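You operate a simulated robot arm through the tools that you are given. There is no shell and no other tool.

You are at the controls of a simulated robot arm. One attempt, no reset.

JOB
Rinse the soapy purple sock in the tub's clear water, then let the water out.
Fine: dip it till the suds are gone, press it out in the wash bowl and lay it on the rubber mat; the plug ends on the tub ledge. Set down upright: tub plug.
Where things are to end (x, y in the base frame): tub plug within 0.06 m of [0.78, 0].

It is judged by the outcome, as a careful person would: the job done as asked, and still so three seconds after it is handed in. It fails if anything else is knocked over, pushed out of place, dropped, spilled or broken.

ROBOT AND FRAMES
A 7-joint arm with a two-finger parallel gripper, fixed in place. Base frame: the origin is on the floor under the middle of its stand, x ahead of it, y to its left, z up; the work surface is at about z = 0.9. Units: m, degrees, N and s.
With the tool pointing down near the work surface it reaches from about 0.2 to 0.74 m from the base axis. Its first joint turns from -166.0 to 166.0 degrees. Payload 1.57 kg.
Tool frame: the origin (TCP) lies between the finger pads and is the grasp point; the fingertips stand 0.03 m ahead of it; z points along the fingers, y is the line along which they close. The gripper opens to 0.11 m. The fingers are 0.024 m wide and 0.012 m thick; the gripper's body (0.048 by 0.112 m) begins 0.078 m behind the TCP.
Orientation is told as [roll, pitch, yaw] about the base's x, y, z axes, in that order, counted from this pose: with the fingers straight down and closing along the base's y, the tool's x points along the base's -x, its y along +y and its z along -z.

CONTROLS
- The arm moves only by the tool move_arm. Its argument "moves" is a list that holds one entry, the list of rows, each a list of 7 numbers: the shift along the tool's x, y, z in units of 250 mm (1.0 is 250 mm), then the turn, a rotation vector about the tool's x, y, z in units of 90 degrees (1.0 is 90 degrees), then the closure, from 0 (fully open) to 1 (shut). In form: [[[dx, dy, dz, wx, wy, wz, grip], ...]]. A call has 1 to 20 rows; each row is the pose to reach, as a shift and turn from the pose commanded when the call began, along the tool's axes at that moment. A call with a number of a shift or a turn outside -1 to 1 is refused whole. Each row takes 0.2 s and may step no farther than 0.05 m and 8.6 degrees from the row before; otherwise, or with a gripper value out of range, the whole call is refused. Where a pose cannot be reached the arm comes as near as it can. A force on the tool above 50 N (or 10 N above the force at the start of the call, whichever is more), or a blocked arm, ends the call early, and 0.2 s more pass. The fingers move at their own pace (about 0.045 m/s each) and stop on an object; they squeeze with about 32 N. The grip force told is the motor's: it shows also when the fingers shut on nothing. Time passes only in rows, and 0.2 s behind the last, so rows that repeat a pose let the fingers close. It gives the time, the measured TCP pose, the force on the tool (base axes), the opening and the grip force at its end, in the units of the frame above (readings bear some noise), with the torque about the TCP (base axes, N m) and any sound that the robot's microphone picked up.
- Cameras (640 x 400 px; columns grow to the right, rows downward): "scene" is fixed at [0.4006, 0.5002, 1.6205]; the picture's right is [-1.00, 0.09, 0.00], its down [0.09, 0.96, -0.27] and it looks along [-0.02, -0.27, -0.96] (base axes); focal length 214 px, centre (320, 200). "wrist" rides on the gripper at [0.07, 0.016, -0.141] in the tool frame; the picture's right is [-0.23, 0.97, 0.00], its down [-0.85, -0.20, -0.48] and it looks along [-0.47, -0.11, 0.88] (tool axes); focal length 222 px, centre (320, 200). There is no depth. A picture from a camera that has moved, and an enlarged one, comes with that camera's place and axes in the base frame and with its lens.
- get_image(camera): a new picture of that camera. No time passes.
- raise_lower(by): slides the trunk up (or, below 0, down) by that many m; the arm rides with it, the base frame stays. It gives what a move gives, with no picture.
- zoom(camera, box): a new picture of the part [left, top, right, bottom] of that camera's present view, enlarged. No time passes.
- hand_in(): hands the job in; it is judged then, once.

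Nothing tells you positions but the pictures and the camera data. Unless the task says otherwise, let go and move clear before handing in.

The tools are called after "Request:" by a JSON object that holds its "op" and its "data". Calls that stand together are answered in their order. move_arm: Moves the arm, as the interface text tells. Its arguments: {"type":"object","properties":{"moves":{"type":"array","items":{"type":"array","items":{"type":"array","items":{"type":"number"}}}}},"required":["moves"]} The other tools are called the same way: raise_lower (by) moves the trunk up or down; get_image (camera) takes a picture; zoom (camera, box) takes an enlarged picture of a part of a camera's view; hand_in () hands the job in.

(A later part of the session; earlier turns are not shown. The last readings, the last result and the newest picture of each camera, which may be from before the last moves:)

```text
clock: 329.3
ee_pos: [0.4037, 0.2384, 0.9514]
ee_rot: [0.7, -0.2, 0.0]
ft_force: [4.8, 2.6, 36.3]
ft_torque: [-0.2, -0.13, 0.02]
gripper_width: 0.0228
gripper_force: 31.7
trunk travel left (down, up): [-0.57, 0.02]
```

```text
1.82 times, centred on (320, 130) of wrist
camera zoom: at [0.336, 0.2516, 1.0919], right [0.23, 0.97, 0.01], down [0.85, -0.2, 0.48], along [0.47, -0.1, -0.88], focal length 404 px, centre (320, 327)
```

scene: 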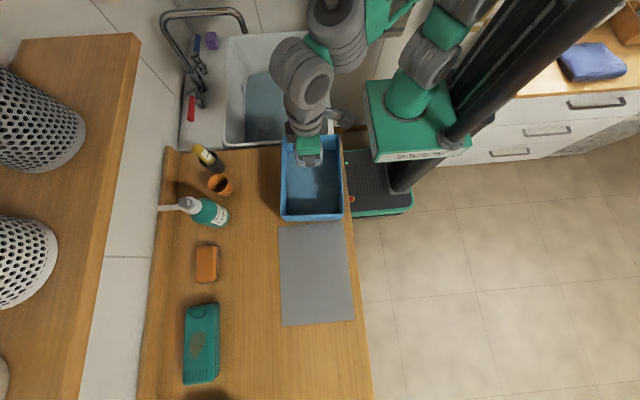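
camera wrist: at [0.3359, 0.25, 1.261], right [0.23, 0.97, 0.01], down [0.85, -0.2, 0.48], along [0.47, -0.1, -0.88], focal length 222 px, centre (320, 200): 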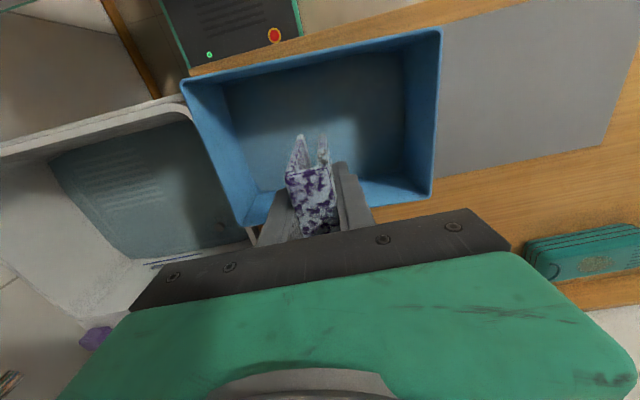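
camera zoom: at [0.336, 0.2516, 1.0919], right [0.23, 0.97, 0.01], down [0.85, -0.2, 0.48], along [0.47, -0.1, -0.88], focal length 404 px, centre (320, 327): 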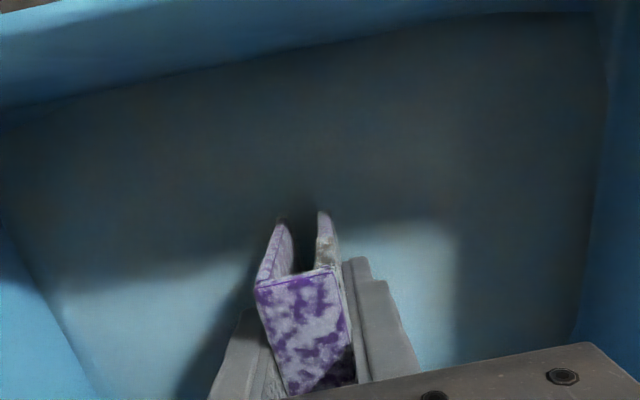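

Pressed out again, now in the paler state. One cheap thing I haven't tried is a dip near the middle of the tub. I'll lift high, go to about (0.47, −0.20), still clear of the spout, and dip there once.

Request:
{"op": "move_arm", "data": {"moves": [[[0, 0, -0.06, 0, 0, 0, 1], [0, 0, -0.2, 0, 0, 0, 1], [0, 0, -0.36, 0, 0, 0, 1], [0, 0, -0.52, 0, 0, 0, 1], [0, 0, -0.66, 0, 0, 0, 1], [0, 0, -0.68, 0, 0, 0, 1], [-0.03, -0.16, -0.68, 0, 0, 0, 1], [-0.06, -0.32, -0.68, 0, 0, 0, 1], [-0.09, -0.48, -0.68, 0, 0, 0, 1], [-0.12, -0.64, -0.68, 0, 0, 0, 1], [-0.15, -0.8, -0.68, 0, 0, 0, 1], [-0.18, -0.96, -0.68, 0, 0, 0, 1], [-0.19, -1.0, -0.68, 0, 0, 0, 1]]]}}

Request:
{"op": "move_arm", "data": {"moves": [[[-0.02, -0.16, 0, 0, 0, 0, 1], [-0.04, -0.32, 0, 0, 0, 0, 1], [-0.06, -0.48, 0, 0, 0, 0, 1], [-0.07, -0.64, 0.06, 0, 0, 0, 1], [-0.07, -0.76, 0.12, 0, 0, 0, 1], [-0.07, -0.76, 0.28, 0, 0, 0, 1], [-0.07, -0.76, 0.44, 0, 0, 0, 1], [-0.07, -0.76, 0.6, 0, 0, 0, 1], [-0.07, -0.76, 0.76, 0, 0, 0, 1], [-0.07, -0.76, 0.92, 0, 0, 0, 1], [-0.07, -0.76, 1.0, 0, 0, 0, 1], [-0.07, -0.76, 1.0, 0, 0, 0, 1]]]}}

Request:
{"op": "get_image", "data": {"camera": "scene"}}

Request:
{"op": "get_image", "data": {"camera": "wrist"}}

```text
clock: 332.1
ee_pos: [0.4505, -0.0154, 1.1184]
ee_rot: [0.5, 0.0, 0.0]
ft_force: [0.7, -0.3, -0.9]
ft_torque: [-0.03, 0.01, 0.01]
gripper_width: 0.0225
gripper_force: 31.7
trunk travel left (down, up): [-0.57, 0.02]
```

```text
clock: 334.7
ee_pos: [0.472, -0.2042, 0.8648]
ee_rot: [0.5, 0.0, 0.0]
ft_force: [0.2, 0.0, 0.2]
ft_torque: [-0.01, 0.01, 0.04]
gripper_width: 0.0225
gripper_force: 31.8
trunk travel left (down, up): [-0.57, 0.02]
```

```text
taken
```

scene: 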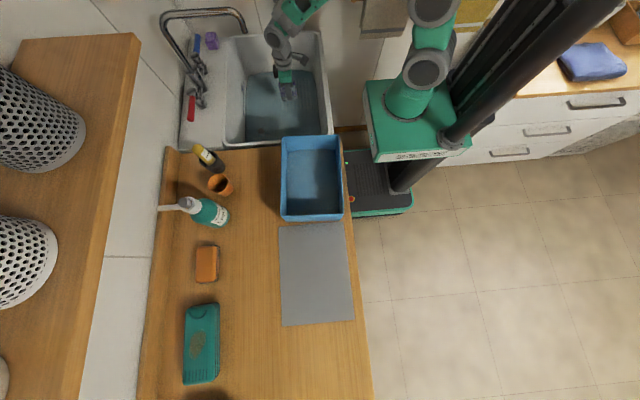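

```text
taken
camera wrist: at [0.4024, -0.1897, 1.0059], right [0.23, 0.97, 0.01], down [0.85, -0.2, 0.48], along [0.47, -0.1, -0.88], focal length 222 px, centre (320, 200)
```

wrist: 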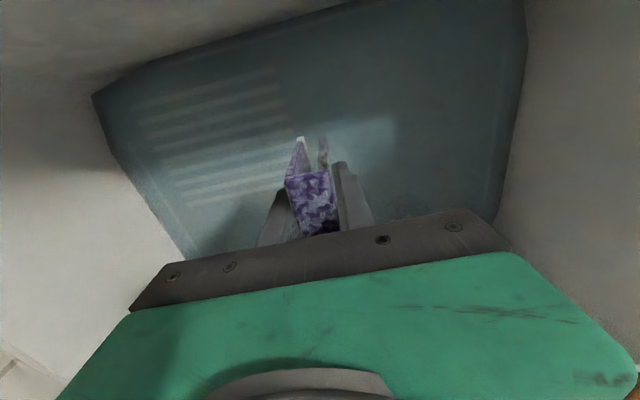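

I'm over the middle of the tub with the sock pressed out. I'll dip it without touching the floor, hold 1.5 s, and lift.

Request:
{"op": "move_arm", "data": {"moves": [[[0, 0, 0.12, 0, 0, 0, 1], [0, 0, 0.24, 0, 0, 0, 1], [0, 0, 0.34, 0, 0, 0, 1], [0, 0, 0.4, 0, 0, 0, 1], [0, 0, 0.42, 0, 0, 0, 1], [0, 0, 0.42, 0, 0, 0, 1], [0, 0, 0.42, 0, 0, 0, 1], [0, 0, 0.42, 0, 0, 0, 1], [0, 0, 0.42, 0, 0, 0, 1], [0, 0, 0.42, 0, 0, 0, 1], [0, 0, 0.42, 0, 0, 0, 1], [0, 0, 0.42, 0, 0, 0, 1], [0, 0, 0.3, 0, 0, 0, 1], [0, 0, 0.16, 0, 0, 0, 1], [0, 0, 0.02, 0, 0, 0, 1], [0, 0, -0.04, 0, 0, 0, 1], [0, 0, -0.04, 0, 0, 0, 1]]]}}

Request:
{"op": "zoom", "data": {"camera": "wrist", "box": [260, 110, 390, 240]}}

```text
clock: 338.3
ee_pos: [0.4686, -0.2028, 0.8759]
ee_rot: [0.5, 0.0, 0.0]
ft_force: [0.6, -1.2, 0.3]
ft_torque: [0.0, -0.01, 0.0]
gripper_width: 0.0223
gripper_force: 32.0
trunk travel left (down, up): [-0.57, 0.02]
```

```text
3.08 times, centred on (325, 175) of wrist
camera zoom: at [0.4015, -0.1876, 1.0175], right [0.23, 0.97, 0.01], down [0.85, -0.2, 0.48], along [0.47, -0.1, -0.88], focal length 684 px, centre (305, 277)
```

zoom: 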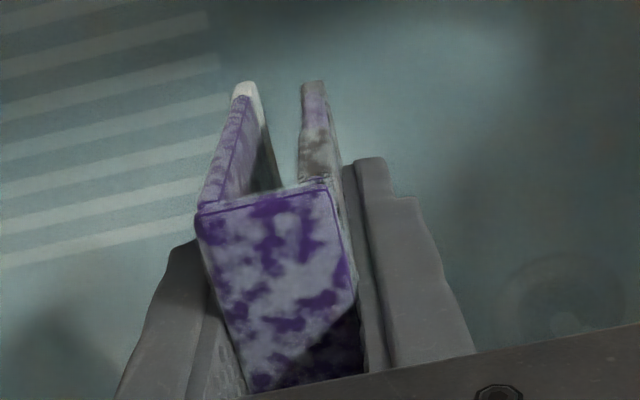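

Useful: that dip at TCP 0.760 did not even re-wet the sock, so a dip only registers when the sock's middle is under, meaning right at the floor when held upright. With that in mind I'll do a long brisk swish at full depth, just off the floor, and then check.

Request:
{"op": "move_arm", "data": {"moves": [[[0, 0.1, 0.12, 0, 0, 0, 1], [0, 0.2, 0.26, 0, 0, 0, 1], [0, 0.2, 0.4, 0, 0, 0, 1], [0, 0.2, 0.47, 0, 0, 0, 1], [0, 0.2, 0.49, 0, 0, 0, 1], [0, 0.36, 0.49, 0, 0, 0, 1], [0, 0.2, 0.49, 0, 0, 0, 1], [0, 0.04, 0.49, 0, 0, 0, 1], [0, 0.2, 0.49, 0, 0, 0, 1], [0, 0.36, 0.49, 0, 0, 0, 1], [0, 0.2, 0.49, 0, 0, 0, 1], [0, 0.04, 0.49, 0, 0, 0, 1], [0, 0.2, 0.49, 0, 0, 0, 1], [0, 0.36, 0.49, 0, 0, 0, 1], [0, 0.2, 0.49, 0, 0, 0, 1], [0, 0.04, 0.49, 0, 0, 0, 1], [0, 0.2, 0.49, 0, 0, 0, 1], [0, 0.36, 0.49, 0, 0, 0, 1], [0, 0.2, 0.49, 0, 0, 0, 1], [0, 0.2, 0.49, 0, 0, 0, 1]]]}}

Request:
{"op": "zoom", "data": {"camera": "wrist", "box": [260, 110, 390, 240]}}

```text
clock: 342.5
ee_pos: [0.4718, -0.1518, 0.7533]
ee_rot: [0.5, 0.0, 0.2]
ft_force: [0.2, -0.2, -0.8]
ft_torque: [0.01, 0.02, 0.0]
gripper_width: 0.0227
gripper_force: 32.6
trunk travel left (down, up): [-0.57, 0.02]
```

```text
3.08 times, centred on (325, 175) of wrist
camera zoom: at [0.4027, -0.1372, 0.8942], right [0.23, 0.97, 0.01], down [0.85, -0.2, 0.48], along [0.47, -0.1, -0.88], focal length 684 px, centre (305, 277)
```

zoom: 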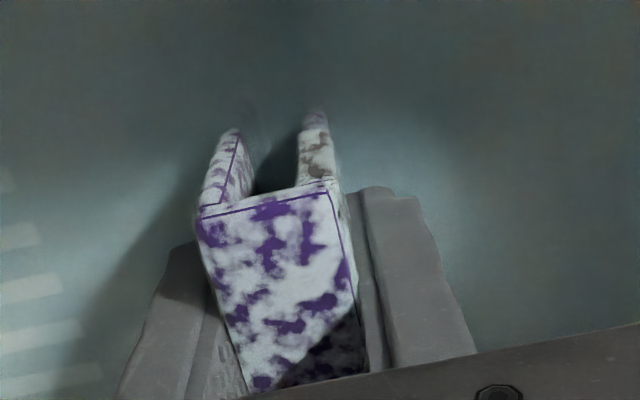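

It re-wetted but the suds pattern is unchanged. I'll lift out and compare the tub water with the very first picture, using the same crop, for any clouding.

Request:
{"op": "move_arm", "data": {"moves": [[[0, 0, -0.14, 0, 0, 0, 1], [0, 0.02, -0.3, 0, 0, 0, 1], [0, 0.04, -0.46, 0, 0, 0, 1], [0, 0.1, -0.62, 0, 0, 0, 1], [0, 0.2, -0.78, 0, 0, 0, 1], [0, 0.36, -0.94, 0, 0, 0, 1], [0, 0.52, -1.0, 0, 0, 0, 1], [0, 0.68, -1.0, 0, 0, 0, 1], [0, 0.84, -1.0, 0, 0, 0, 1], [0, 1.0, -1.0, 0, 0, 0, 1]]]}}

Request:
{"op": "move_arm", "data": {"moves": [[[0.02, 0.16, -0.12, 0, 0, 0, 1], [0.05, 0.32, -0.3, 0, 0, 0, 1], [0.08, 0.48, -0.44, 0, 0, 0, 1], [0.1, 0.56, -0.46, 0, 0, 0, 1], [0.1, 0.56, -0.46, 0, 0, 0, 1]]]}}

Request:
{"op": "zoom", "data": {"camera": "scene", "box": [150, 0, 350, 150]}}

Request:
{"op": "get_image", "data": {"camera": "scene"}}

```text
refused: row 6 steps farther than a row can; nothing moved
```

```text
refused: row 1 steps farther than a row can; nothing moved
```

```text
2.67 times, centred on (250, 75) of scene
camera zoom: at [0.4006, 0.5002, 1.6205], right [-1.0, 0.09, 0.0], down [0.09, 0.96, -0.27], along [-0.02, -0.27, -0.96], focal length 572 px, centre (507, 533)
```

zoom: 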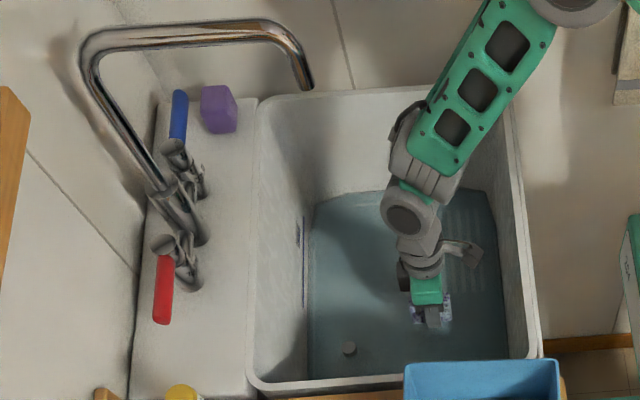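

```text
taken
```

scene: 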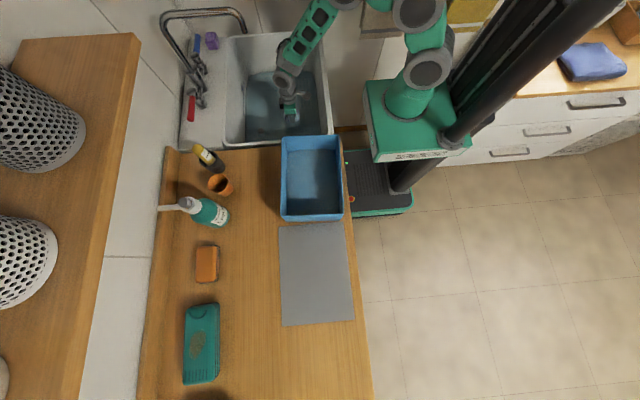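

The water looks just as at the start. The speckle comes back on every dip and fades on every press, always with the same mask, which is how a wet look would behave. So the remaining speckle may be wetness, with the suds gone at that first full dip. That suggests finishing: I'll lift out and go press the sock in the bowl.

Request:
{"op": "move_arm", "data": {"moves": [[[0, 0, -0.14, 0, 0, 0, 1], [0, 0, -0.3, 0, 0, 0, 1], [0, 0, -0.46, 0, 0, 0, 1], [0, 0, -0.62, 0, 0, 0, 1], [0, 0, -0.78, 0, 0, 0, 1], [0, 0, -0.94, 0, 0, 0, 1], [0, 0, -1.0, 0, 0, 0, 1], [0, 0, -1.0, 0, 0, 0, 1]]]}}

Request:
{"op": "move_arm", "data": {"moves": [[[0, 0, -0.16, 0, 0, 0, 1], [0, 0, -0.32, 0, 0, 0, 1], [0, 0, -0.44, 0, 0, 0, 1], [0.02, 0.14, -0.46, 0, 0, 0, 1], [0.04, 0.28, -0.46, 0, 0, 0, 1], [0.06, 0.42, -0.46, 0, 0, 0, 1], [0.08, 0.56, -0.46, 0, 0, 0, 1], [0.1, 0.7, -0.46, 0, 0, 0, 1], [0.12, 0.84, -0.46, 0, 0, 0, 1], [0.14, 0.98, -0.46, 0, 0, 0, 1], [0.14, 1.0, -0.46, 0, 0, 0, 1]]]}}

Request:
{"op": "move_arm", "data": {"moves": [[[0.03, 0.14, 0, 0, 0, 0, 1], [0.06, 0.28, 0, 0, 0, 0, 1], [0.09, 0.42, 0, 0, 0, 0, 1], [0.12, 0.54, 0, 0, 0, 0, 1], [0.12, 0.54, 0, 0, 0, 0, 1]]]}}

Request:
{"op": "get_image", "data": {"camera": "wrist"}}

```text
clock: 344.3
ee_pos: [0.4684, -0.1544, 1.0019]
ee_rot: [0.7, 0.0, -0.1]
ft_force: [0.0, 0.1, 0.0]
ft_torque: [-0.03, 0.0, -0.02]
gripper_width: 0.0229
gripper_force: 31.5
trunk travel left (down, up): [-0.57, 0.02]
```

```text
clock: 346.7
ee_pos: [0.4342, 0.0953, 1.1214]
ee_rot: [0.4, 0.0, -0.1]
ft_force: [-0.2, 0.1, 0.1]
ft_torque: [0.0, -0.01, -0.01]
gripper_width: 0.0225
gripper_force: 32.0
trunk travel left (down, up): [-0.57, 0.02]
```

```text
clock: 347.9
ee_pos: [0.402, 0.2322, 1.1219]
ee_rot: [0.4, 0.0, 0.0]
ft_force: [0.6, 0.2, 0.1]
ft_torque: [-0.01, -0.01, 0.0]
gripper_width: 0.0228
gripper_force: 31.9
trunk travel left (down, up): [-0.57, 0.02]
```

```text
taken
camera wrist: at [0.3346, 0.2459, 1.2634], right [0.23, 0.97, 0.01], down [0.85, -0.2, 0.48], along [0.47, -0.1, -0.88], focal length 222 px, centre (320, 200)
```

wrist: 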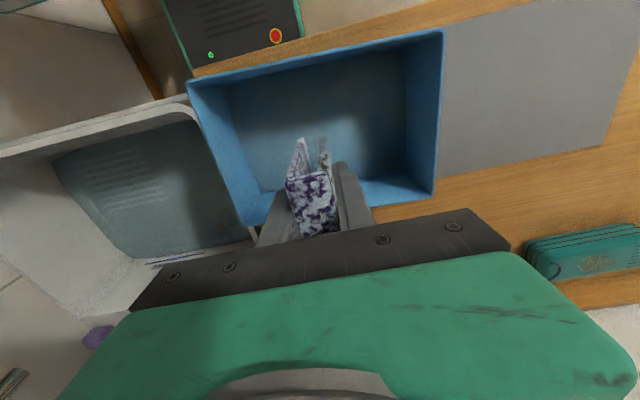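

Over the bowl at a safe height. Lowering to the bowl floor and pressing, with checks on force.

Request:
{"op": "move_arm", "data": {"moves": [[[0, 0.01, 0.12, 0, 0, 0, 1], [0, 0.01, 0.24, 0, 0, 0, 1], [0, 0.01, 0.36, 0, 0, 0, 1], [0, 0.01, 0.48, 0, 0, 0, 1], [0, 0.01, 0.58, 0, 0, 0, 1], [0, 0.01, 0.63, 0, 0, 0, 1], [0, 0.01, 0.65, 0, 0, 0, 1], [0, 0.01, 0.666, 0, 0, 0, 1], [0, 0.01, 0.674, 0, 0, 0, 1], [0, 0.01, 0.674, 0, 0, 0, 1]]]}}

```text
clock: 350.1
ee_pos: [0.4051, 0.2351, 0.9544]
ee_rot: [0.5, 0.1, 0.0]
ft_force: [-0.3, -1.0, -0.7]
ft_torque: [0.0, 0.04, -0.06]
gripper_width: 0.0224
gripper_force: 31.9
trunk travel left (down, up): [-0.57, 0.02]
```

Request:
{"op": "move_arm", "data": {"moves": [[[0, 0, 0.01, 0, 0, 0, 1], [0, 0, 0.02, 0, 0, 0, 1], [0, 0, 0.028, 0, 0, 0, 1], [0, 0, 0.032, 0, 0, 0, 1], [0, 0, 0.032, 0, 0, 0, 1], [0, 0, 0.032, 0, 0, 0, 1]]]}}

Request:
{"op": "zoom", "data": {"camera": "wrist", "box": [180, 20, 460, 240]}}

```text
clock: 351.5
ee_pos: [0.4056, 0.2354, 0.9475]
ee_rot: [0.9, -0.2, 0.0]
ft_force: [1.6, 0.1, 34.4]
ft_torque: [-0.22, -0.28, -0.06]
gripper_width: 0.0228
gripper_force: 32.5
trunk travel left (down, up): [-0.57, 0.02]
```

```text
1.82 times, centred on (320, 130) of wrist
camera zoom: at [0.3364, 0.249, 1.0886], right [0.23, 0.97, 0.01], down [0.85, -0.21, 0.48], along [0.47, -0.1, -0.88], focal length 404 px, centre (320, 327)
```

zoom: 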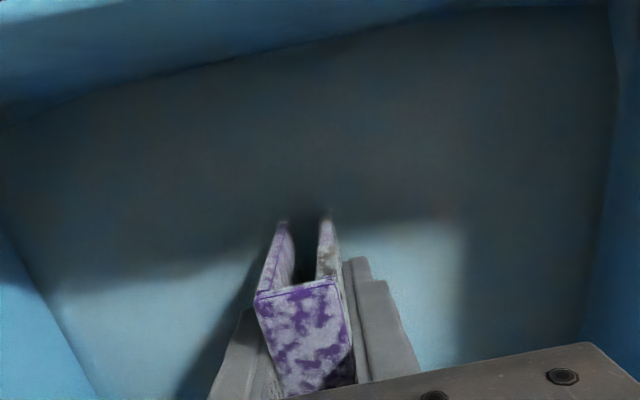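

Pressed state again at 34 N. I'll hold the press two more seconds to be thorough, then look closely.

Request:
{"op": "move_arm", "data": {"moves": [[[0, 0, 0, 0, 0, 0, 1], [0, 0, 0, 0, 0, 0, 1], [0, 0, 0, 0, 0, 0, 1], [0, 0, 0, 0, 0, 0, 1], [0, 0, 0, 0, 0, 0, 1], [0, 0, 0, 0, 0, 0, 1], [0, 0, 0, 0, 0, 0, 1], [0, 0, 0, 0, 0, 0, 1], [0, 0, 0, 0, 0, 0, 1], [0, 0, 0, 0, 0, 0, 1], [0, 0, 0, 0, 0, 0, 1], [0, 0, 0, 0, 0, 0, 1]]]}}

Request:
{"op": "zoom", "data": {"camera": "wrist", "box": [260, 110, 390, 240]}}

```text
clock: 354.1
ee_pos: [0.4052, 0.2343, 0.9467]
ee_rot: [0.6, -0.1, 0.0]
ft_force: [3.6, 4.1, 36.4]
ft_torque: [-0.11, -0.06, -0.01]
gripper_width: 0.0224
gripper_force: 32.2
trunk travel left (down, up): [-0.57, 0.02]
```

```text
3.08 times, centred on (325, 175) of wrist
camera zoom: at [0.336, 0.2489, 1.0882], right [0.23, 0.97, 0.01], down [0.85, -0.2, 0.48], along [0.47, -0.1, -0.88], focal length 684 px, centre (305, 277)
```

zoom: 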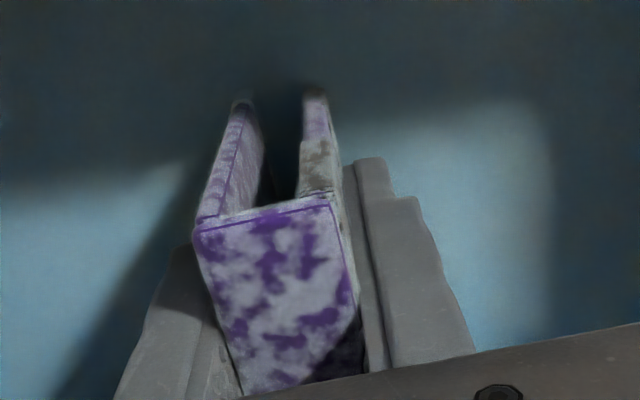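

Pressed out. I'll lift high over the bowl rim and carry it to the mat.

Request:
{"op": "move_arm", "data": {"moves": [[[0, 0, -0.06, 0, 0, 0, 1], [0, 0, -0.2, 0, 0, 0, 1], [0, 0, -0.36, 0, 0, 0, 1], [0, 0, -0.52, 0, 0, 0, 1], [0, 0, -0.66, 0, 0, 0, 1], [0, 0, -0.68, 0, 0, 0, 1], [-0.02, 0.14, -0.66, 0, 0, 0, 1], [-0.03, 0.28, -0.64, 0, 0, 0, 1], [-0.04, 0.42, -0.62, 0, 0, 0, 1], [-0.05, 0.56, -0.6, 0, 0, 0, 1], [-0.06, 0.7, -0.58, 0, 0, 0, 1], [-0.06, 0.84, -0.56, 0, 0, 0, 1], [-0.06, 0.98, -0.54, 0, 0, 0, 1], [-0.06, 1.0, -0.5, 0, 0, 0, 1], [-0.06, 1.0, -0.5, 0, 0, 0, 1]]]}}

Request:
{"op": "get_image", "data": {"camera": "wrist"}}

Request:
{"op": "get_image", "data": {"camera": "scene"}}

```text
clock: 357.3
ee_pos: [0.4196, 0.4832, 1.0717]
ee_rot: [0.5, 0.1, -0.1]
ft_force: [0.3, 0.5, -0.5]
ft_torque: [0.0, -0.01, 0.01]
gripper_width: 0.0226
gripper_force: 32.1
trunk travel left (down, up): [-0.57, 0.02]
```

```text
taken
camera wrist: at [0.3513, 0.498, 1.2127], right [0.23, 0.97, 0.01], down [0.85, -0.2, 0.48], along [0.47, -0.1, -0.88], focal length 222 px, centre (320, 200)
```

wrist: 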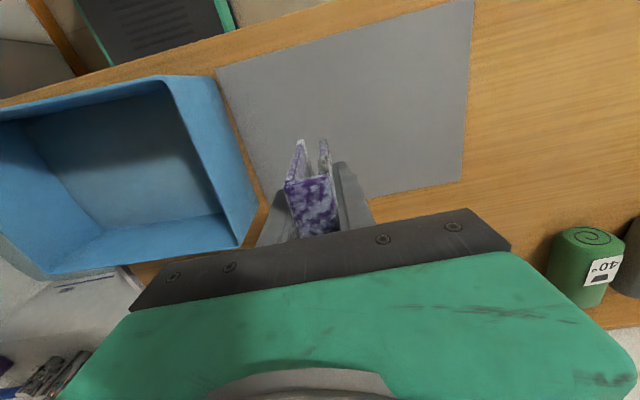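

```text
taken
```

scene: 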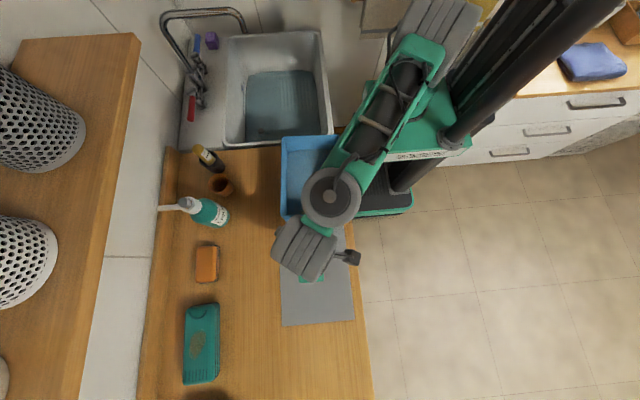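

Over the mat. I'll lower the sock at about (0.42, 0.50) until it touches lightly.

Request:
{"op": "move_arm", "data": {"moves": [[[0, 0.04, 0.1, 0, 0, 0, 1], [0, 0.08, 0.22, 0, 0, 0, 1], [0, 0.08, 0.34, 0, 0, 0, 1], [0, 0.08, 0.42, 0, 0, 0, 1], [0, 0.08, 0.455, 0, 0, 0, 1], [0, 0.08, 0.455, 0, 0, 0, 1]]]}}

Request:
{"op": "move_arm", "data": {"moves": [[[0, 0, 0.012, 0, 0, 0, 1], [0, 0, 0.02, 0, 0, 0, 1], [0, 0, 0.02, 0, 0, 0, 1]]]}}

```text
clock: 358.7
ee_pos: [0.4174, 0.5042, 0.9588]
ee_rot: [0.5, 0.0, 0.0]
ft_force: [-0.3, -0.1, -1.5]
ft_torque: [-0.06, 0.0, 0.0]
gripper_width: 0.0224
gripper_force: 31.9
trunk travel left (down, up): [-0.57, 0.02]
```

```text
clock: 359.5
ee_pos: [0.4186, 0.5045, 0.9539]
ee_rot: [0.5, 0.0, 0.0]
ft_force: [-0.5, -0.1, 0.7]
ft_torque: [0.03, 0.0, 0.04]
gripper_width: 0.0224
gripper_force: 32.0
trunk travel left (down, up): [-0.57, 0.02]
```

Request:
{"op": "move_arm", "data": {"moves": [[[0, 0, 0.008, 0, 0, 0, 1], [0, 0, 0.016, 0, 0, 0, 1], [0, 0, 0.016, 0, 0, 0, 1]]]}}

```text
clock: 360.3
ee_pos: [0.4183, 0.5041, 0.9501]
ee_rot: [0.5, 0.0, 0.1]
ft_force: [0.0, 0.3, -0.5]
ft_torque: [0.01, 0.02, -0.02]
gripper_width: 0.0226
gripper_force: 31.5
trunk travel left (down, up): [-0.57, 0.02]
```

Request:
{"op": "move_arm", "data": {"moves": [[[0, 0, 0.008, 0, 0, 0, 1], [0, 0, 0.014, 0, 0, 0, 1], [0, 0, 0.014, 0, 0, 0, 1]]]}}

```text
clock: 361.1
ee_pos: [0.4199, 0.5049, 0.9479]
ee_rot: [0.6, 0.0, 0.0]
ft_force: [-1.1, -0.7, 0.9]
ft_torque: [-0.05, -0.07, -0.06]
gripper_width: 0.0225
gripper_force: 32.0
trunk travel left (down, up): [-0.57, 0.02]
```

Request:
{"op": "move_arm", "data": {"moves": [[[0, 0, 0.006, 0, 0, 0, 1], [0, 0, 0.008, 0, 0, 0, 1], [0, 0, 0.008, 0, 0, 0, 1]]]}}

```text
clock: 361.9
ee_pos: [0.4186, 0.5044, 0.946]
ee_rot: [0.6, -0.2, 0.1]
ft_force: [-2.6, -0.5, 14.7]
ft_torque: [-0.19, 0.09, -0.01]
gripper_width: 0.0223
gripper_force: 31.7
trunk travel left (down, up): [-0.57, 0.02]
```

Resting on the mat. I'll release it here and rise straight up.

Request:
{"op": "move_arm", "data": {"moves": [[[0, 0, -0.006, 0, 0, 0, 0.9], [0, 0, -0.008, 0, 0, 0, 0.6], [0, 0, -0.008, 0, 0, 0, 0.3], [0, 0, -0.008, 0, 0, 0, 0], [0, 0, -0.008, 0, 0, 0, 0], [0, 0, -0.008, 0, 0, 0, 0], [0, 0, -0.12, 0, 0, 0, 0], [0, 0, -0.26, 0, 0, 0, 0], [0, -0.06, -0.4, 0, 0, 0, 0], [0, -0.14, -0.52, 0, 0, 0, 0], [0, -0.14, -0.52, 0, 0, 0, 0]]]}}

Request:
{"op": "get_image", "data": {"camera": "wrist"}}

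Request:
{"op": "zoom", "data": {"camera": "scene", "box": [265, 210, 365, 340]}}

```text
clock: 364.3
ee_pos: [0.4203, 0.4675, 1.0729]
ee_rot: [0.5, 0.0, 0.0]
ft_force: [-0.5, 0.8, -1.2]
ft_torque: [0.01, -0.01, -0.02]
gripper_width: 0.1102
gripper_force: 0.0
trunk travel left (down, up): [-0.57, 0.02]
```

```text
taken
camera wrist: at [0.353, 0.4824, 1.2146], right [0.23, 0.97, 0.01], down [0.86, -0.2, 0.48], along [0.47, -0.1, -0.88], focal length 222 px, centre (320, 200)
```

wrist: 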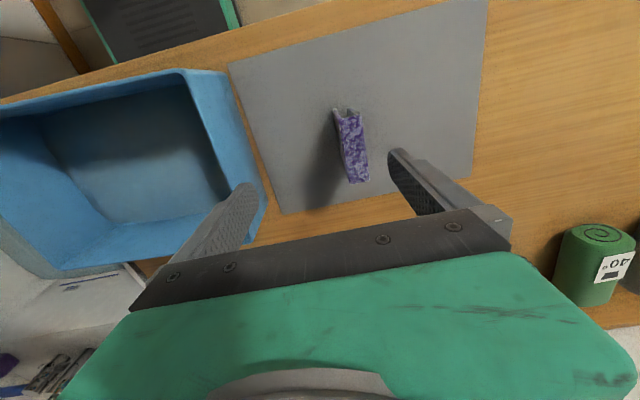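

```text
3.08 times, centred on (315, 275) of scene
camera zoom: at [0.4006, 0.5002, 1.6205], right [-1.0, 0.09, 0.0], down [0.09, 0.96, -0.27], along [-0.02, -0.27, -0.96], focal length 660 px, centre (335, -31)
```

zoom: 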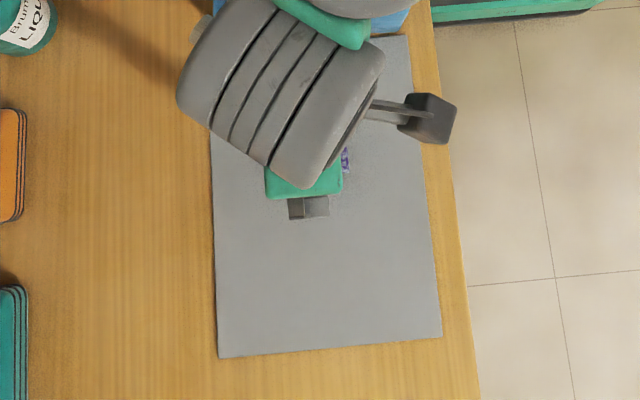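

The sock stands on the mat in its pressed state. Now the plug: I'll move back over the tub at a safe height.

Request:
{"op": "move_arm", "data": {"moves": [[[-0.02, -0.16, -0.06, 0, 0, 0, 0], [-0.04, -0.32, -0.1, 0, 0, 0, 0], [-0.06, -0.48, -0.12, 0, 0, 0, 0], [-0.08, -0.64, -0.12, 0, 0, 0, 0], [-0.1, -0.8, -0.12, 0, 0, 0, 0], [-0.14, -0.96, -0.12, 0, 0, 0, 0], [-0.16, -1.0, -0.12, 0, 0, 0, 0]]]}}

Request:
{"op": "move_arm", "data": {"moves": [[[-0.03, -0.16, 0, 0, 0, 0, 0], [-0.06, -0.32, 0, 0, 0, 0, 0], [-0.09, -0.48, 0, 0, 0, 0, 0], [-0.12, -0.64, 0, 0, 0, 0, 0], [-0.15, -0.8, 0, 0, 0, 0, 0], [-0.18, -0.96, 0, 0, 0, 0, 0], [-0.2, -1.0, 0, 0, 0, 0, 0]]]}}

Request:
{"op": "move_arm", "data": {"moves": [[[-0.04, -0.12, 0.1, 0, 0, 0, 0], [-0.1, -0.24, 0.2, 0, 0, 0, 0], [-0.16, -0.26, 0.3, 0, 0, 0, 0], [-0.2, -0.26, 0.4, 0, 0, 0, 0], [-0.2, -0.26, 0.48, 0, 0, 0, 0], [-0.2, -0.26, 0.48, 0, 0, 0, 0]]]}}

Request:
{"op": "get_image", "data": {"camera": "wrist"}}

Request:
{"op": "get_image", "data": {"camera": "scene"}}

```text
clock: 365.9
ee_pos: [0.4601, 0.2179, 1.1019]
ee_rot: [0.5, 0.0, -0.1]
ft_force: [0.3, 0.3, 0.5]
ft_torque: [0.01, 0.01, 0.0]
gripper_width: 0.1101
gripper_force: 0.1
trunk travel left (down, up): [-0.57, 0.02]
```

```text
clock: 367.5
ee_pos: [0.5086, -0.0314, 1.0996]
ee_rot: [0.5, 0.1, 0.0]
ft_force: [0.1, -0.5, 0.2]
ft_torque: [0.02, -0.01, -0.02]
gripper_width: 0.1097
gripper_force: 0.0
trunk travel left (down, up): [-0.57, 0.02]
```

```text
clock: 368.9
ee_pos: [0.56, -0.0954, 0.9779]
ee_rot: [0.6, 0.1, -0.1]
ft_force: [-0.2, 0.0, 0.7]
ft_torque: [0.0, 0.0, 0.01]
gripper_width: 0.1099
gripper_force: 0.1
trunk travel left (down, up): [-0.57, 0.02]
```

```text
taken
camera wrist: at [0.4913, -0.081, 1.1187], right [0.23, 0.97, 0.01], down [0.85, -0.2, 0.48], along [0.47, -0.1, -0.88], focal length 222 px, centre (320, 200)
```

wrist: 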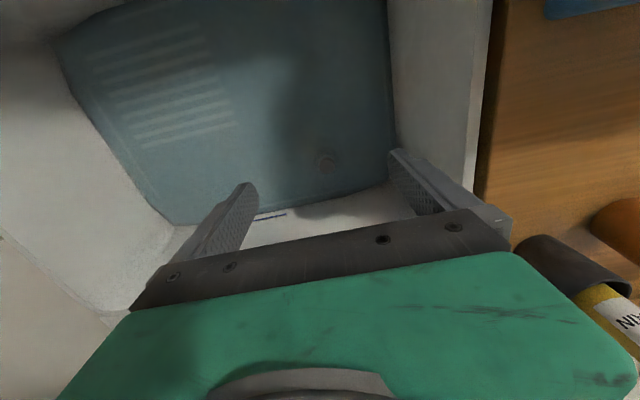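

```text
taken
```

scene: 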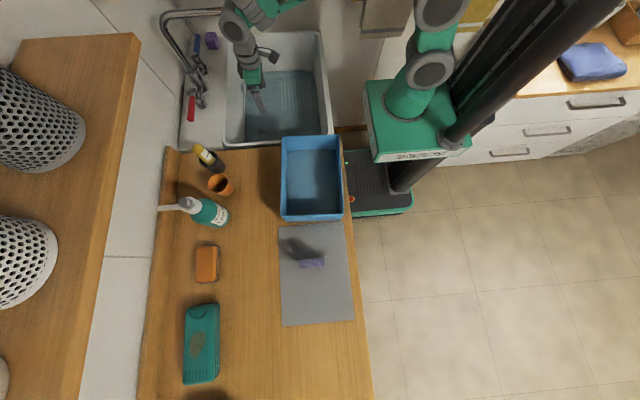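

The plug shows in the wrist view. I'll zoom in to locate it precisely, and look at the ledge target area too.

Request:
{"op": "zoom", "data": {"camera": "wrist", "box": [260, 110, 400, 230]}}

Request:
{"op": "zoom", "data": {"camera": "scene", "box": [160, 70, 260, 180]}}

Request:
{"op": "zoom", "data": {"camera": "scene", "box": [285, 240, 340, 285]}}

```text
3.33 times, centred on (330, 170) of wrist
camera zoom: at [0.4913, -0.081, 1.1187], right [0.23, 0.97, 0.01], down [0.85, -0.2, 0.48], along [0.47, -0.1, -0.88], focal length 740 px, centre (287, 300)
```

zoom: 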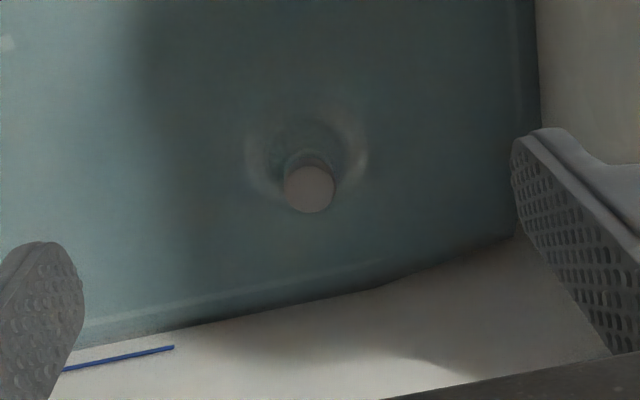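

```text
3.64 times, centred on (210, 125) of scene
camera zoom: at [0.4006, 0.5002, 1.6205], right [-1.0, 0.09, 0.0], down [0.09, 0.96, -0.27], along [-0.02, -0.27, -0.96], focal length 780 px, centre (720, 473)
```

zoom: 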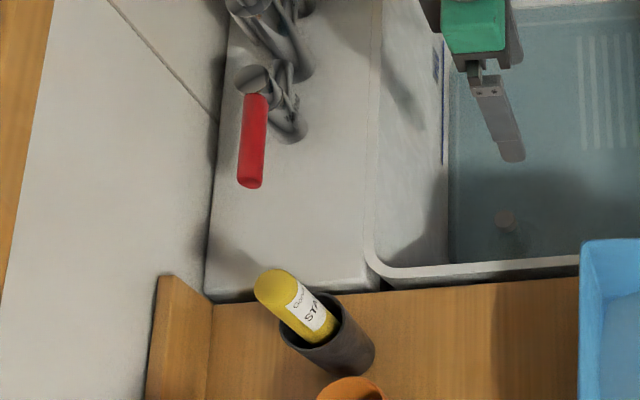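

```text
8.89 times, centred on (312, 262) of scene
camera zoom: at [0.4006, 0.5002, 1.6205], right [-1.0, 0.09, 0.0], down [0.09, 0.96, -0.27], along [-0.02, -0.27, -0.96], focal length 1906 px, centre (387, -356)
```

zoom: 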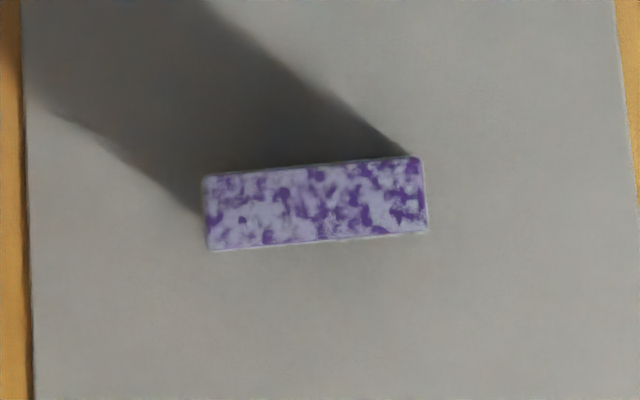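

The plug knob is at (0.624, −0.097), and the ledge spans x 0.735–0.89 near y 0, clear of the cup and tap lever. I'll tilt the tool 30° outward so it can reach the ledge later, then move over the knob.

Request:
{"op": "move_arm", "data": {"moves": [[[0, 0, 0, 0, -0.084, 0, 0.3], [0, 0, 0, 0, -0.168, 0, 0.45], [0, 0, 0, 0, -0.252, 0, 0.45], [0, 0, 0, 0, -0.333, 0, 0.45], [0, 0, 0, 0, -0.333, 0, 0.45]]]}}

Request:
{"op": "get_image", "data": {"camera": "wrist"}}

```text
clock: 370.1
ee_pos: [0.5599, -0.0966, 0.9784]
ee_rot: [0.6, -30.0, -0.3]
ft_force: [0.3, 0.0, -0.3]
ft_torque: [-0.01, 0.0, -0.01]
gripper_width: 0.0604
gripper_force: 0.0
trunk travel left (down, up): [-0.57, 0.02]
```

```text
taken
camera wrist: at [0.4304, -0.081, 1.0668], right [0.2, 0.97, 0.12], down [0.5, -0.21, 0.84], along [0.84, -0.1, -0.53], focal length 222 px, centre (320, 200)
```

wrist: 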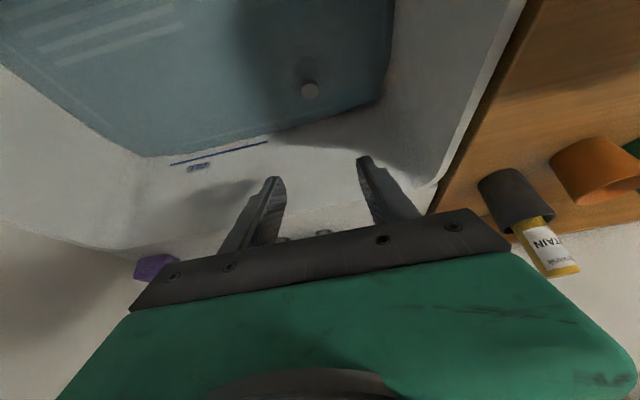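

Tilted fine, and the knob reads (0.624, −0.095). I'll come down behind it along the tool's direction in two stages.

Request:
{"op": "move_arm", "data": {"moves": [[[0.044, 0, 0.11, 0, 0, 0, 0.45], [0.088, 0, 0.22, 0, 0, 0, 0.45], [0.132, 0.003, 0.334, 0, 0, 0, 0.45], [0.176, 0.003, 0.446, 0, 0, 0, 0.45], [0.22, 0.003, 0.557, 0, 0, 0, 0.45], [0.22, 0.003, 0.557, 0, 0, 0, 0.45]]]}}

Request:
{"op": "zoom", "data": {"camera": "wrist", "box": [200, 60, 440, 260]}}

Request:
{"op": "zoom", "data": {"camera": "scene", "box": [200, 30, 330, 150]}}

```text
clock: 371.5
ee_pos: [0.5816, -0.092, 0.8312]
ee_rot: [0.6, -30.0, -0.3]
ft_force: [0.1, 0.2, 0.4]
ft_torque: [0.01, 0.0, 0.04]
gripper_width: 0.0603
gripper_force: 0.1
trunk travel left (down, up): [-0.57, 0.02]
```

```text
2.00 times, centred on (320, 160) of wrist
camera zoom: at [0.4525, -0.077, 0.9193], right [0.2, 0.97, 0.12], down [0.5, -0.21, 0.84], along [0.84, -0.1, -0.53], focal length 444 px, centre (320, 280)
```

zoom: 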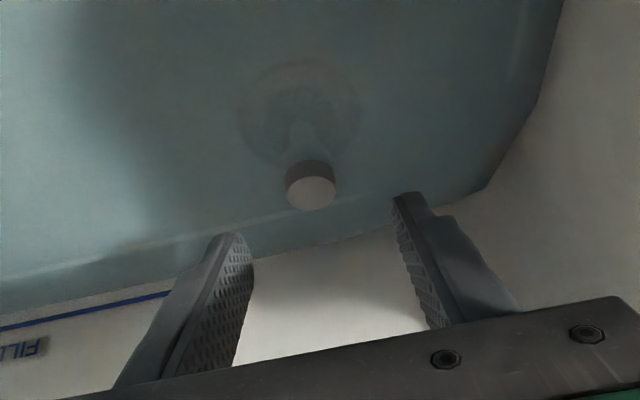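

```text
3.33 times, centred on (265, 90) of scene
camera zoom: at [0.4006, 0.5002, 1.6205], right [-1.0, 0.09, 0.0], down [0.09, 0.96, -0.27], along [-0.02, -0.27, -0.96], focal length 715 px, centre (503, 567)
```

zoom: 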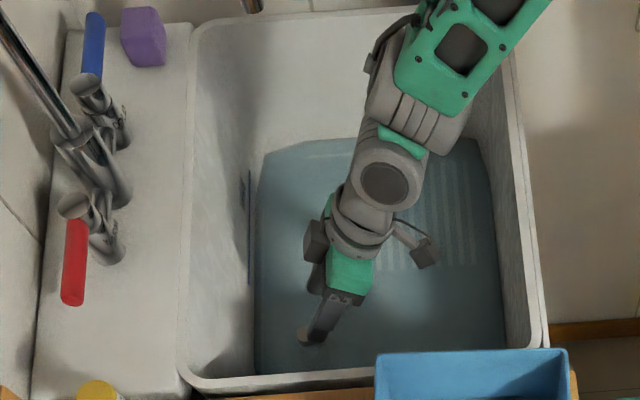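

The knob is centred between the fingers apart from 3 mm in y. I'll slide in along the tool axis around the knob and close.

Request:
{"op": "move_arm", "data": {"moves": [[[0.004, -0.007, 0.1, 0, 0, 0, 0.45], [0.01, -0.014, 0.2, 0, 0, 0, 0.45], [0.015, -0.014, 0.3, 0, 0, 0, 0.45], [0.019, -0.014, 0.36, 0, 0, 0, 0.45], [0.019, -0.014, 0.375, 0, 0, 0, 0.45], [0.019, -0.014, 0.375, 0, 0, 0, 0.45]]]}}

Request:
{"op": "zoom", "data": {"camera": "wrist", "box": [200, 60, 440, 260]}}

```text
clock: 372.9
ee_pos: [0.6253, -0.0956, 0.7468]
ee_rot: [0.7, -29.9, -0.3]
ft_force: [0.2, -0.5, 0.6]
ft_torque: [0.02, -0.04, 0.0]
gripper_width: 0.0606
gripper_force: 0.0
trunk travel left (down, up): [-0.57, 0.02]
```

```text
2.00 times, centred on (320, 160) of wrist
camera zoom: at [0.4962, -0.0808, 0.8346], right [0.2, 0.97, 0.12], down [0.5, -0.21, 0.84], along [0.84, -0.1, -0.53], focal length 444 px, centre (320, 280)
```

zoom: 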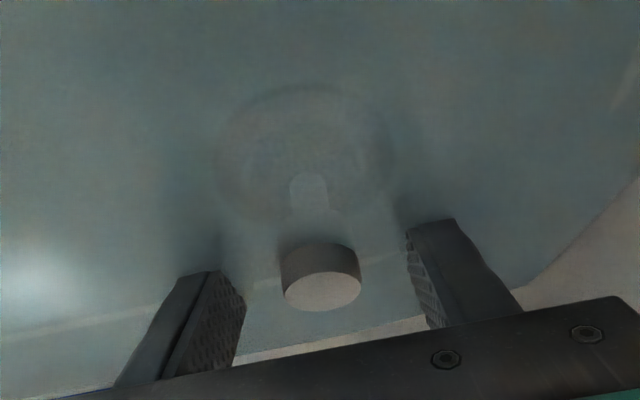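

The knob sits centrally between the fingers. Closing on it.

Request:
{"op": "move_arm", "data": {"moves": [[[0, 0, 0, 0, 0, 0, 0.6], [0, 0, 0, 0, 0, 0, 0.8], [0, 0, 0, 0, 0, 0, 1], [0, 0, 0, 0, 0, 0, 1], [0, 0, 0, 0, 0, 0, 1], [0, 0, 0, 0, 0, 0, 1]]]}}

Request:
{"op": "zoom", "data": {"camera": "wrist", "box": [200, 60, 440, 260]}}

```text
clock: 374.3
ee_pos: [0.6247, -0.0963, 0.7474]
ee_rot: [0.6, -30.0, -0.3]
ft_force: [-0.5, -0.4, 0.1]
ft_torque: [-0.05, 0.01, 0.0]
gripper_width: 0.0254
gripper_force: 32.0
trunk travel left (down, up): [-0.57, 0.02]
```

```text
2.00 times, centred on (320, 160) of wrist
camera zoom: at [0.4961, -0.0808, 0.8347], right [0.2, 0.97, 0.12], down [0.5, -0.21, 0.84], along [0.84, -0.1, -0.53], focal length 444 px, centre (320, 280)
```

zoom: 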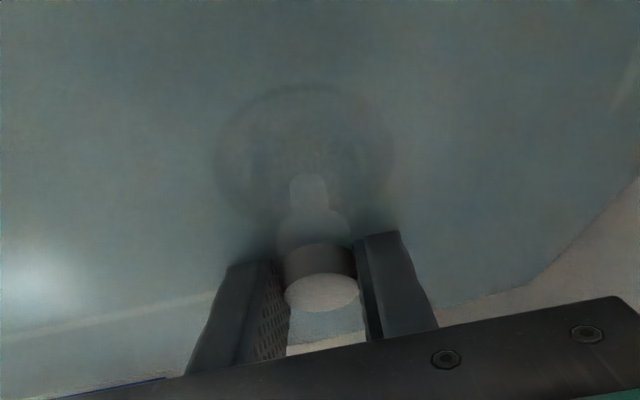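

The plug is gripped firmly (0.0254 m). I've exhausted the reasonable rinsing options, and the remaining speckle looks like a bluish-grey wet film, not white foam. So I'll go on and draw the plug straight up, slowly.

Request:
{"op": "move_arm", "data": {"moves": [[[-0.01, 0, -0.018, 0, 0, 0, 1], [-0.02, 0, -0.035, 0, 0, 0, 1], [-0.04, 0, -0.07, 0, 0, 0, 1], [-0.06, 0, -0.104, 0, 0, 0, 1], [-0.08, 0, -0.139, 0, 0, 0, 1], [-0.1, 0, -0.173, 0, 0, 0, 1], [-0.1, 0, -0.173, 0, 0, 0, 1]]]}}

Request:
{"op": "zoom", "data": {"camera": "wrist", "box": [200, 60, 440, 260]}}

Request:
{"op": "zoom", "data": {"camera": "scene", "box": [200, 30, 330, 150]}}

```text
clock: 375.9
ee_pos: [0.624, -0.0986, 0.7984]
ee_rot: [0.6, -30.0, -0.3]
ft_force: [0.3, 0.4, -0.6]
ft_torque: [-0.02, 0.01, -0.02]
gripper_width: 0.0258
gripper_force: 32.3
trunk travel left (down, up): [-0.57, 0.02]
```

```text
2.00 times, centred on (320, 160) of wrist
camera zoom: at [0.4956, -0.0822, 0.886], right [0.2, 0.97, 0.12], down [0.5, -0.21, 0.84], along [0.84, -0.1, -0.53], focal length 444 px, centre (320, 280)
```

zoom: 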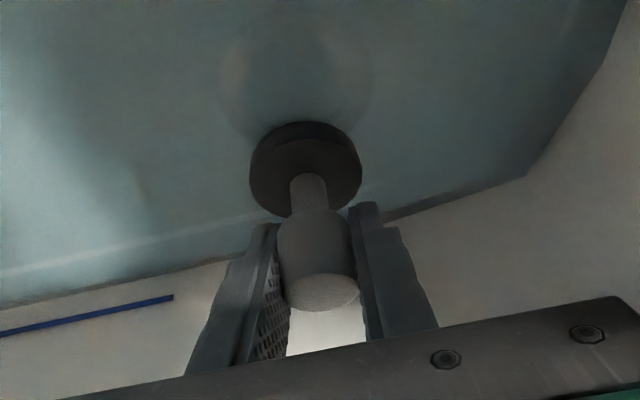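

```text
3.33 times, centred on (265, 90) of scene
camera zoom: at [0.4006, 0.5002, 1.6205], right [-1.0, 0.09, 0.0], down [0.09, 0.96, -0.27], along [-0.02, -0.27, -0.96], focal length 715 px, centre (503, 567)
```

zoom: 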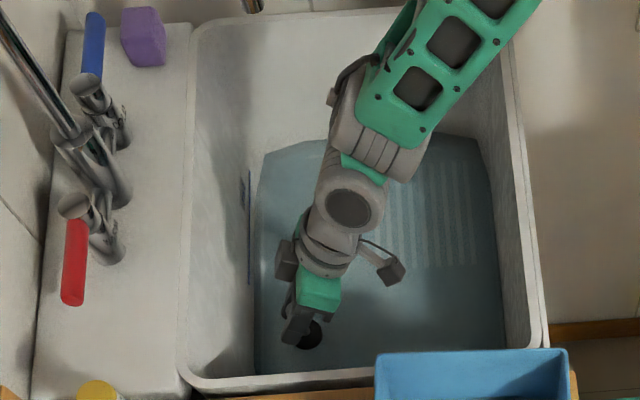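

The plug is out, with a rubber disc at its base. I'll lift it above the rim before moving toward the ledge.

Request:
{"op": "move_arm", "data": {"moves": [[[-0.06, 0, -0.104, 0, 0, 0, 1], [-0.12, 0, -0.208, 0, 0, 0, 1], [-0.18, 0, -0.312, 0, 0, 0, 1], [-0.24, 0, -0.416, 0, 0, 0, 1], [-0.3, 0, -0.52, 0, 0, 0, 1], [-0.36, 0, -0.624, 0, 0, 0, 1], [-0.4, 0, -0.694, 0, 0, 0, 1], [-0.4, 0, -0.694, 0, 0, 0, 1]]]}}

Request:
{"op": "get_image", "data": {"camera": "scene"}}

Request:
{"op": "get_image", "data": {"camera": "wrist"}}

```text
clock: 377.7
ee_pos: [0.6236, -0.0991, 0.9989]
ee_rot: [0.6, -30.0, -0.3]
ft_force: [-0.9, -0.5, -0.8]
ft_torque: [-0.01, -0.02, -0.01]
gripper_width: 0.0259
gripper_force: 32.6
trunk travel left (down, up): [-0.57, 0.02]
```

```text
taken
```

scene: 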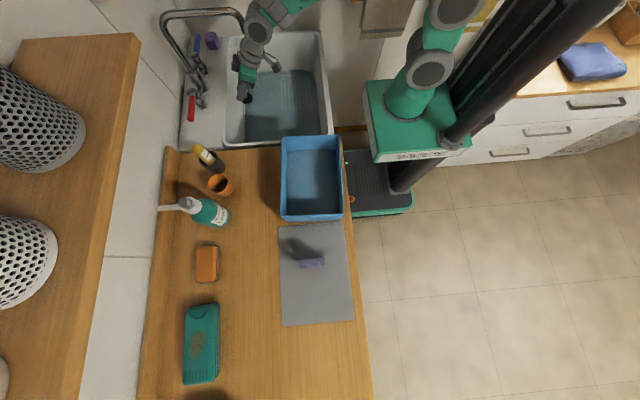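

```text
taken
camera wrist: at [0.4954, -0.0834, 1.0867], right [0.2, 0.97, 0.12], down [0.5, -0.21, 0.84], along [0.84, -0.1, -0.53], focal length 222 px, centre (320, 200)
```

wrist: 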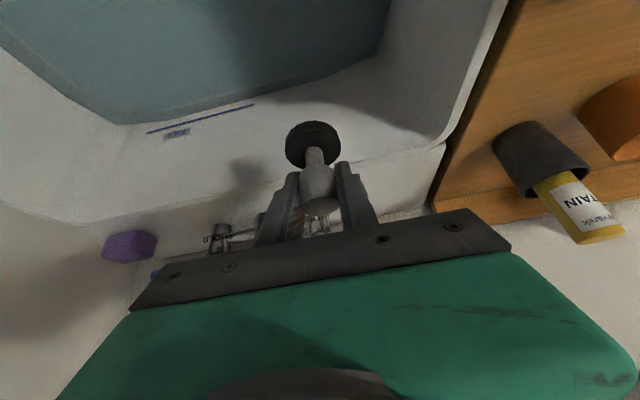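

I'll carry the plug over the rim to above the ledge, heading for (0.77, −0.012).

Request:
{"op": "move_arm", "data": {"moves": [[[-0.08, 0.058, 0.047, 0, 0, 0, 1], [-0.165, 0.116, 0.096, 0, 0, 0, 1], [-0.25, 0.174, 0.145, 0, 0, 0, 1], [-0.335, 0.232, 0.194, 0, 0, 0, 1], [-0.42, 0.29, 0.243, 0, 0, 0, 1], [-0.506, 0.348, 0.292, 0, 0, 0, 1], [-0.506, 0.348, 0.292, 0, 0, 0, 1]]]}}

Request:
{"op": "get_image", "data": {"camera": "wrist"}}

Request:
{"op": "zoom", "data": {"camera": "scene", "box": [150, 50, 290, 170]}}

```text
clock: 379.3
ee_pos: [0.771, -0.0107, 0.9998]
ee_rot: [0.6, -29.9, -0.2]
ft_force: [1.0, 0.4, -0.5]
ft_torque: [0.01, 0.02, -0.01]
gripper_width: 0.0259
gripper_force: 32.1
trunk travel left (down, up): [-0.57, 0.02]
```

```text
taken
camera wrist: at [0.6416, 0.004, 1.087], right [0.2, 0.97, 0.12], down [0.5, -0.21, 0.84], along [0.84, -0.1, -0.53], focal length 222 px, centre (320, 200)
```

wrist: 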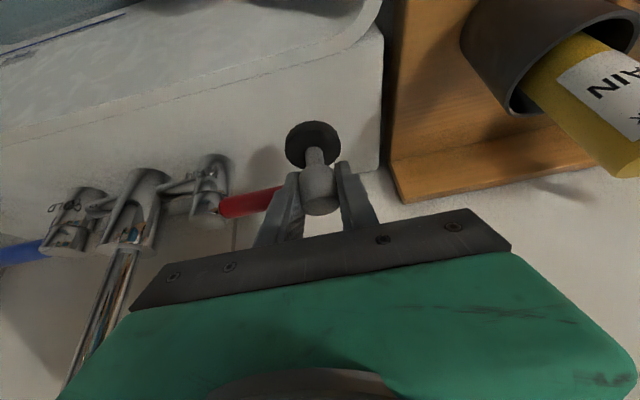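

```text
3.33 times, centred on (220, 110) of scene
camera zoom: at [0.4006, 0.5002, 1.6205], right [-1.0, 0.09, 0.0], down [0.09, 0.96, -0.27], along [-0.02, -0.27, -0.96], focal length 715 px, centre (653, 500)
```

zoom: 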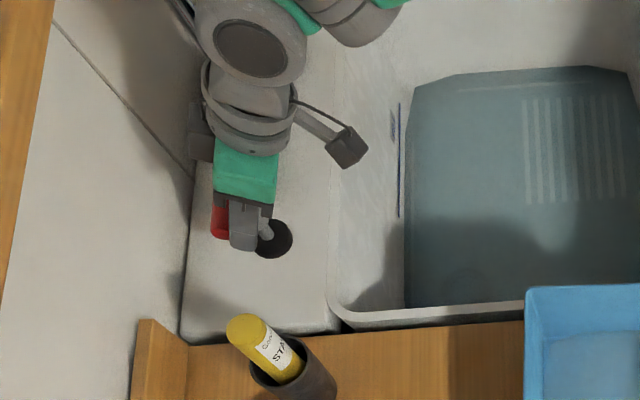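

The plug is right over the ledge with clearance to the tap lever and the cup. I'll lower it straight down slowly until it touches.

Request:
{"op": "move_arm", "data": {"moves": [[[0.02, 0, 0.035, 0, 0, 0, 1], [0.04, 0, 0.069, 0, 0, 0, 1], [0.06, 0, 0.104, 0, 0, 0, 1], [0.068, 0, 0.118, 0, 0, 0, 1], [0.068, 0, 0.118, 0, 0, 0, 1]]]}}

Request:
{"op": "move_arm", "data": {"moves": [[[0.006, 0, 0.0104, 0, 0, 0, 1], [0.012, 0, 0.0208, 0, 0, 0, 1], [0.012, 0, 0.0208, 0, 0, 0, 1]]]}}

Request:
{"op": "zoom", "data": {"camera": "wrist", "box": [220, 80, 420, 240]}}

```text
clock: 380.5
ee_pos: [0.7705, -0.0099, 0.9639]
ee_rot: [0.6, -30.0, -0.4]
ft_force: [0.2, 0.4, -0.5]
ft_torque: [-0.04, -0.03, -0.02]
gripper_width: 0.0258
gripper_force: 32.3
trunk travel left (down, up): [-0.57, 0.02]
```

```text
clock: 381.3
ee_pos: [0.7707, -0.0116, 0.9583]
ee_rot: [0.6, -29.9, -0.3]
ft_force: [0.1, 1.2, 0.3]
ft_torque: [0.01, 0.01, 0.02]
gripper_width: 0.0255
gripper_force: 31.6
trunk travel left (down, up): [-0.57, 0.02]
```

```text
2.50 times, centred on (320, 160) of wrist
camera zoom: at [0.6415, 0.004, 1.0459], right [0.2, 0.97, 0.12], down [0.5, -0.21, 0.84], along [0.84, -0.1, -0.53], focal length 555 px, centre (320, 300)
```

zoom: 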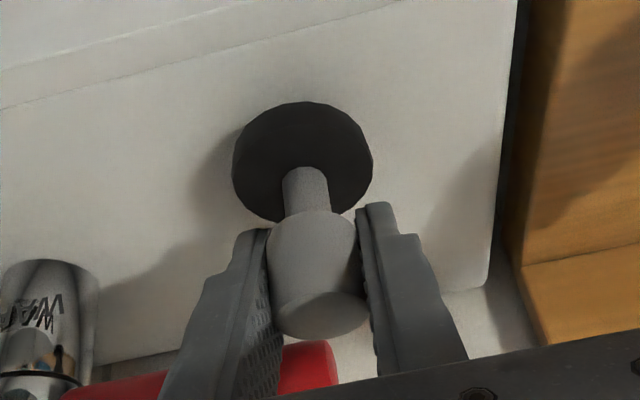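

Nearly down. Continuing in 2 mm steps to contact.

Request:
{"op": "move_arm", "data": {"moves": [[[0.006, 0, 0.0104, 0, 0, 0, 1], [0.012, 0, 0.0208, 0, 0, 0, 1], [0.012, 0, 0.0208, 0, 0, 0, 1]]]}}

```text
clock: 382.1
ee_pos: [0.7714, -0.01, 0.9523]
ee_rot: [0.6, -30.0, -0.3]
ft_force: [-1.0, -0.1, -0.7]
ft_torque: [0.01, 0.02, 0.03]
gripper_width: 0.0258
gripper_force: 32.3
trunk travel left (down, up): [-0.57, 0.02]
```

Request:
{"op": "move_arm", "data": {"moves": [[[0.005, 0, 0.0087, 0, 0, 0, 1], [0.01, 0, 0.0173, 0, 0, 0, 1], [0.01, 0, 0.0173, 0, 0, 0, 1]]]}}

Request:
{"op": "zoom", "data": {"camera": "wrist", "box": [220, 80, 420, 240]}}

```text
clock: 382.9
ee_pos: [0.7704, -0.0114, 0.9465]
ee_rot: [0.7, -30.0, -0.3]
ft_force: [0.2, -0.6, -0.4]
ft_torque: [0.03, 0.02, 0.03]
gripper_width: 0.026
gripper_force: 32.1
trunk travel left (down, up): [-0.57, 0.02]
```

```text
2.50 times, centred on (320, 160) of wrist
camera zoom: at [0.6413, 0.0036, 1.0357], right [0.2, 0.97, 0.12], down [0.5, -0.21, 0.84], along [0.84, -0.1, -0.53], focal length 555 px, centre (320, 300)
```

zoom: 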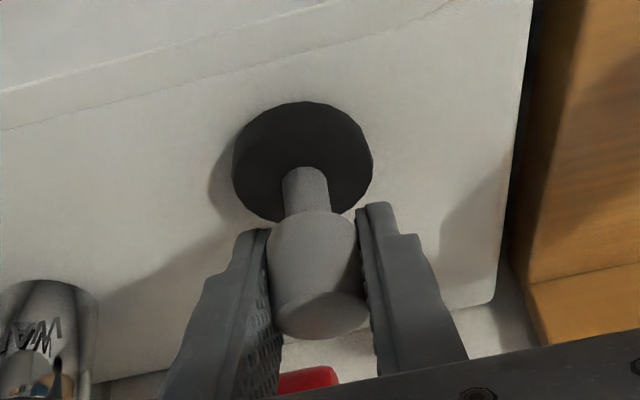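

Request:
{"op": "move_arm", "data": {"moves": [[[0.004, 0, 0.007, 0, 0, 0, 1], [0.008, 0, 0.0139, 0, 0, 0, 1], [0.008, 0, 0.0139, 0, 0, 0, 1]]]}}

```text
clock: 383.7
ee_pos: [0.7709, -0.0099, 0.9464]
ee_rot: [0.6, -30.4, -0.2]
ft_force: [-0.5, 0.2, 13.2]
ft_torque: [-0.2, 0.24, -0.05]
gripper_width: 0.0255
gripper_force: 32.3
trunk travel left (down, up): [-0.57, 0.02]
```

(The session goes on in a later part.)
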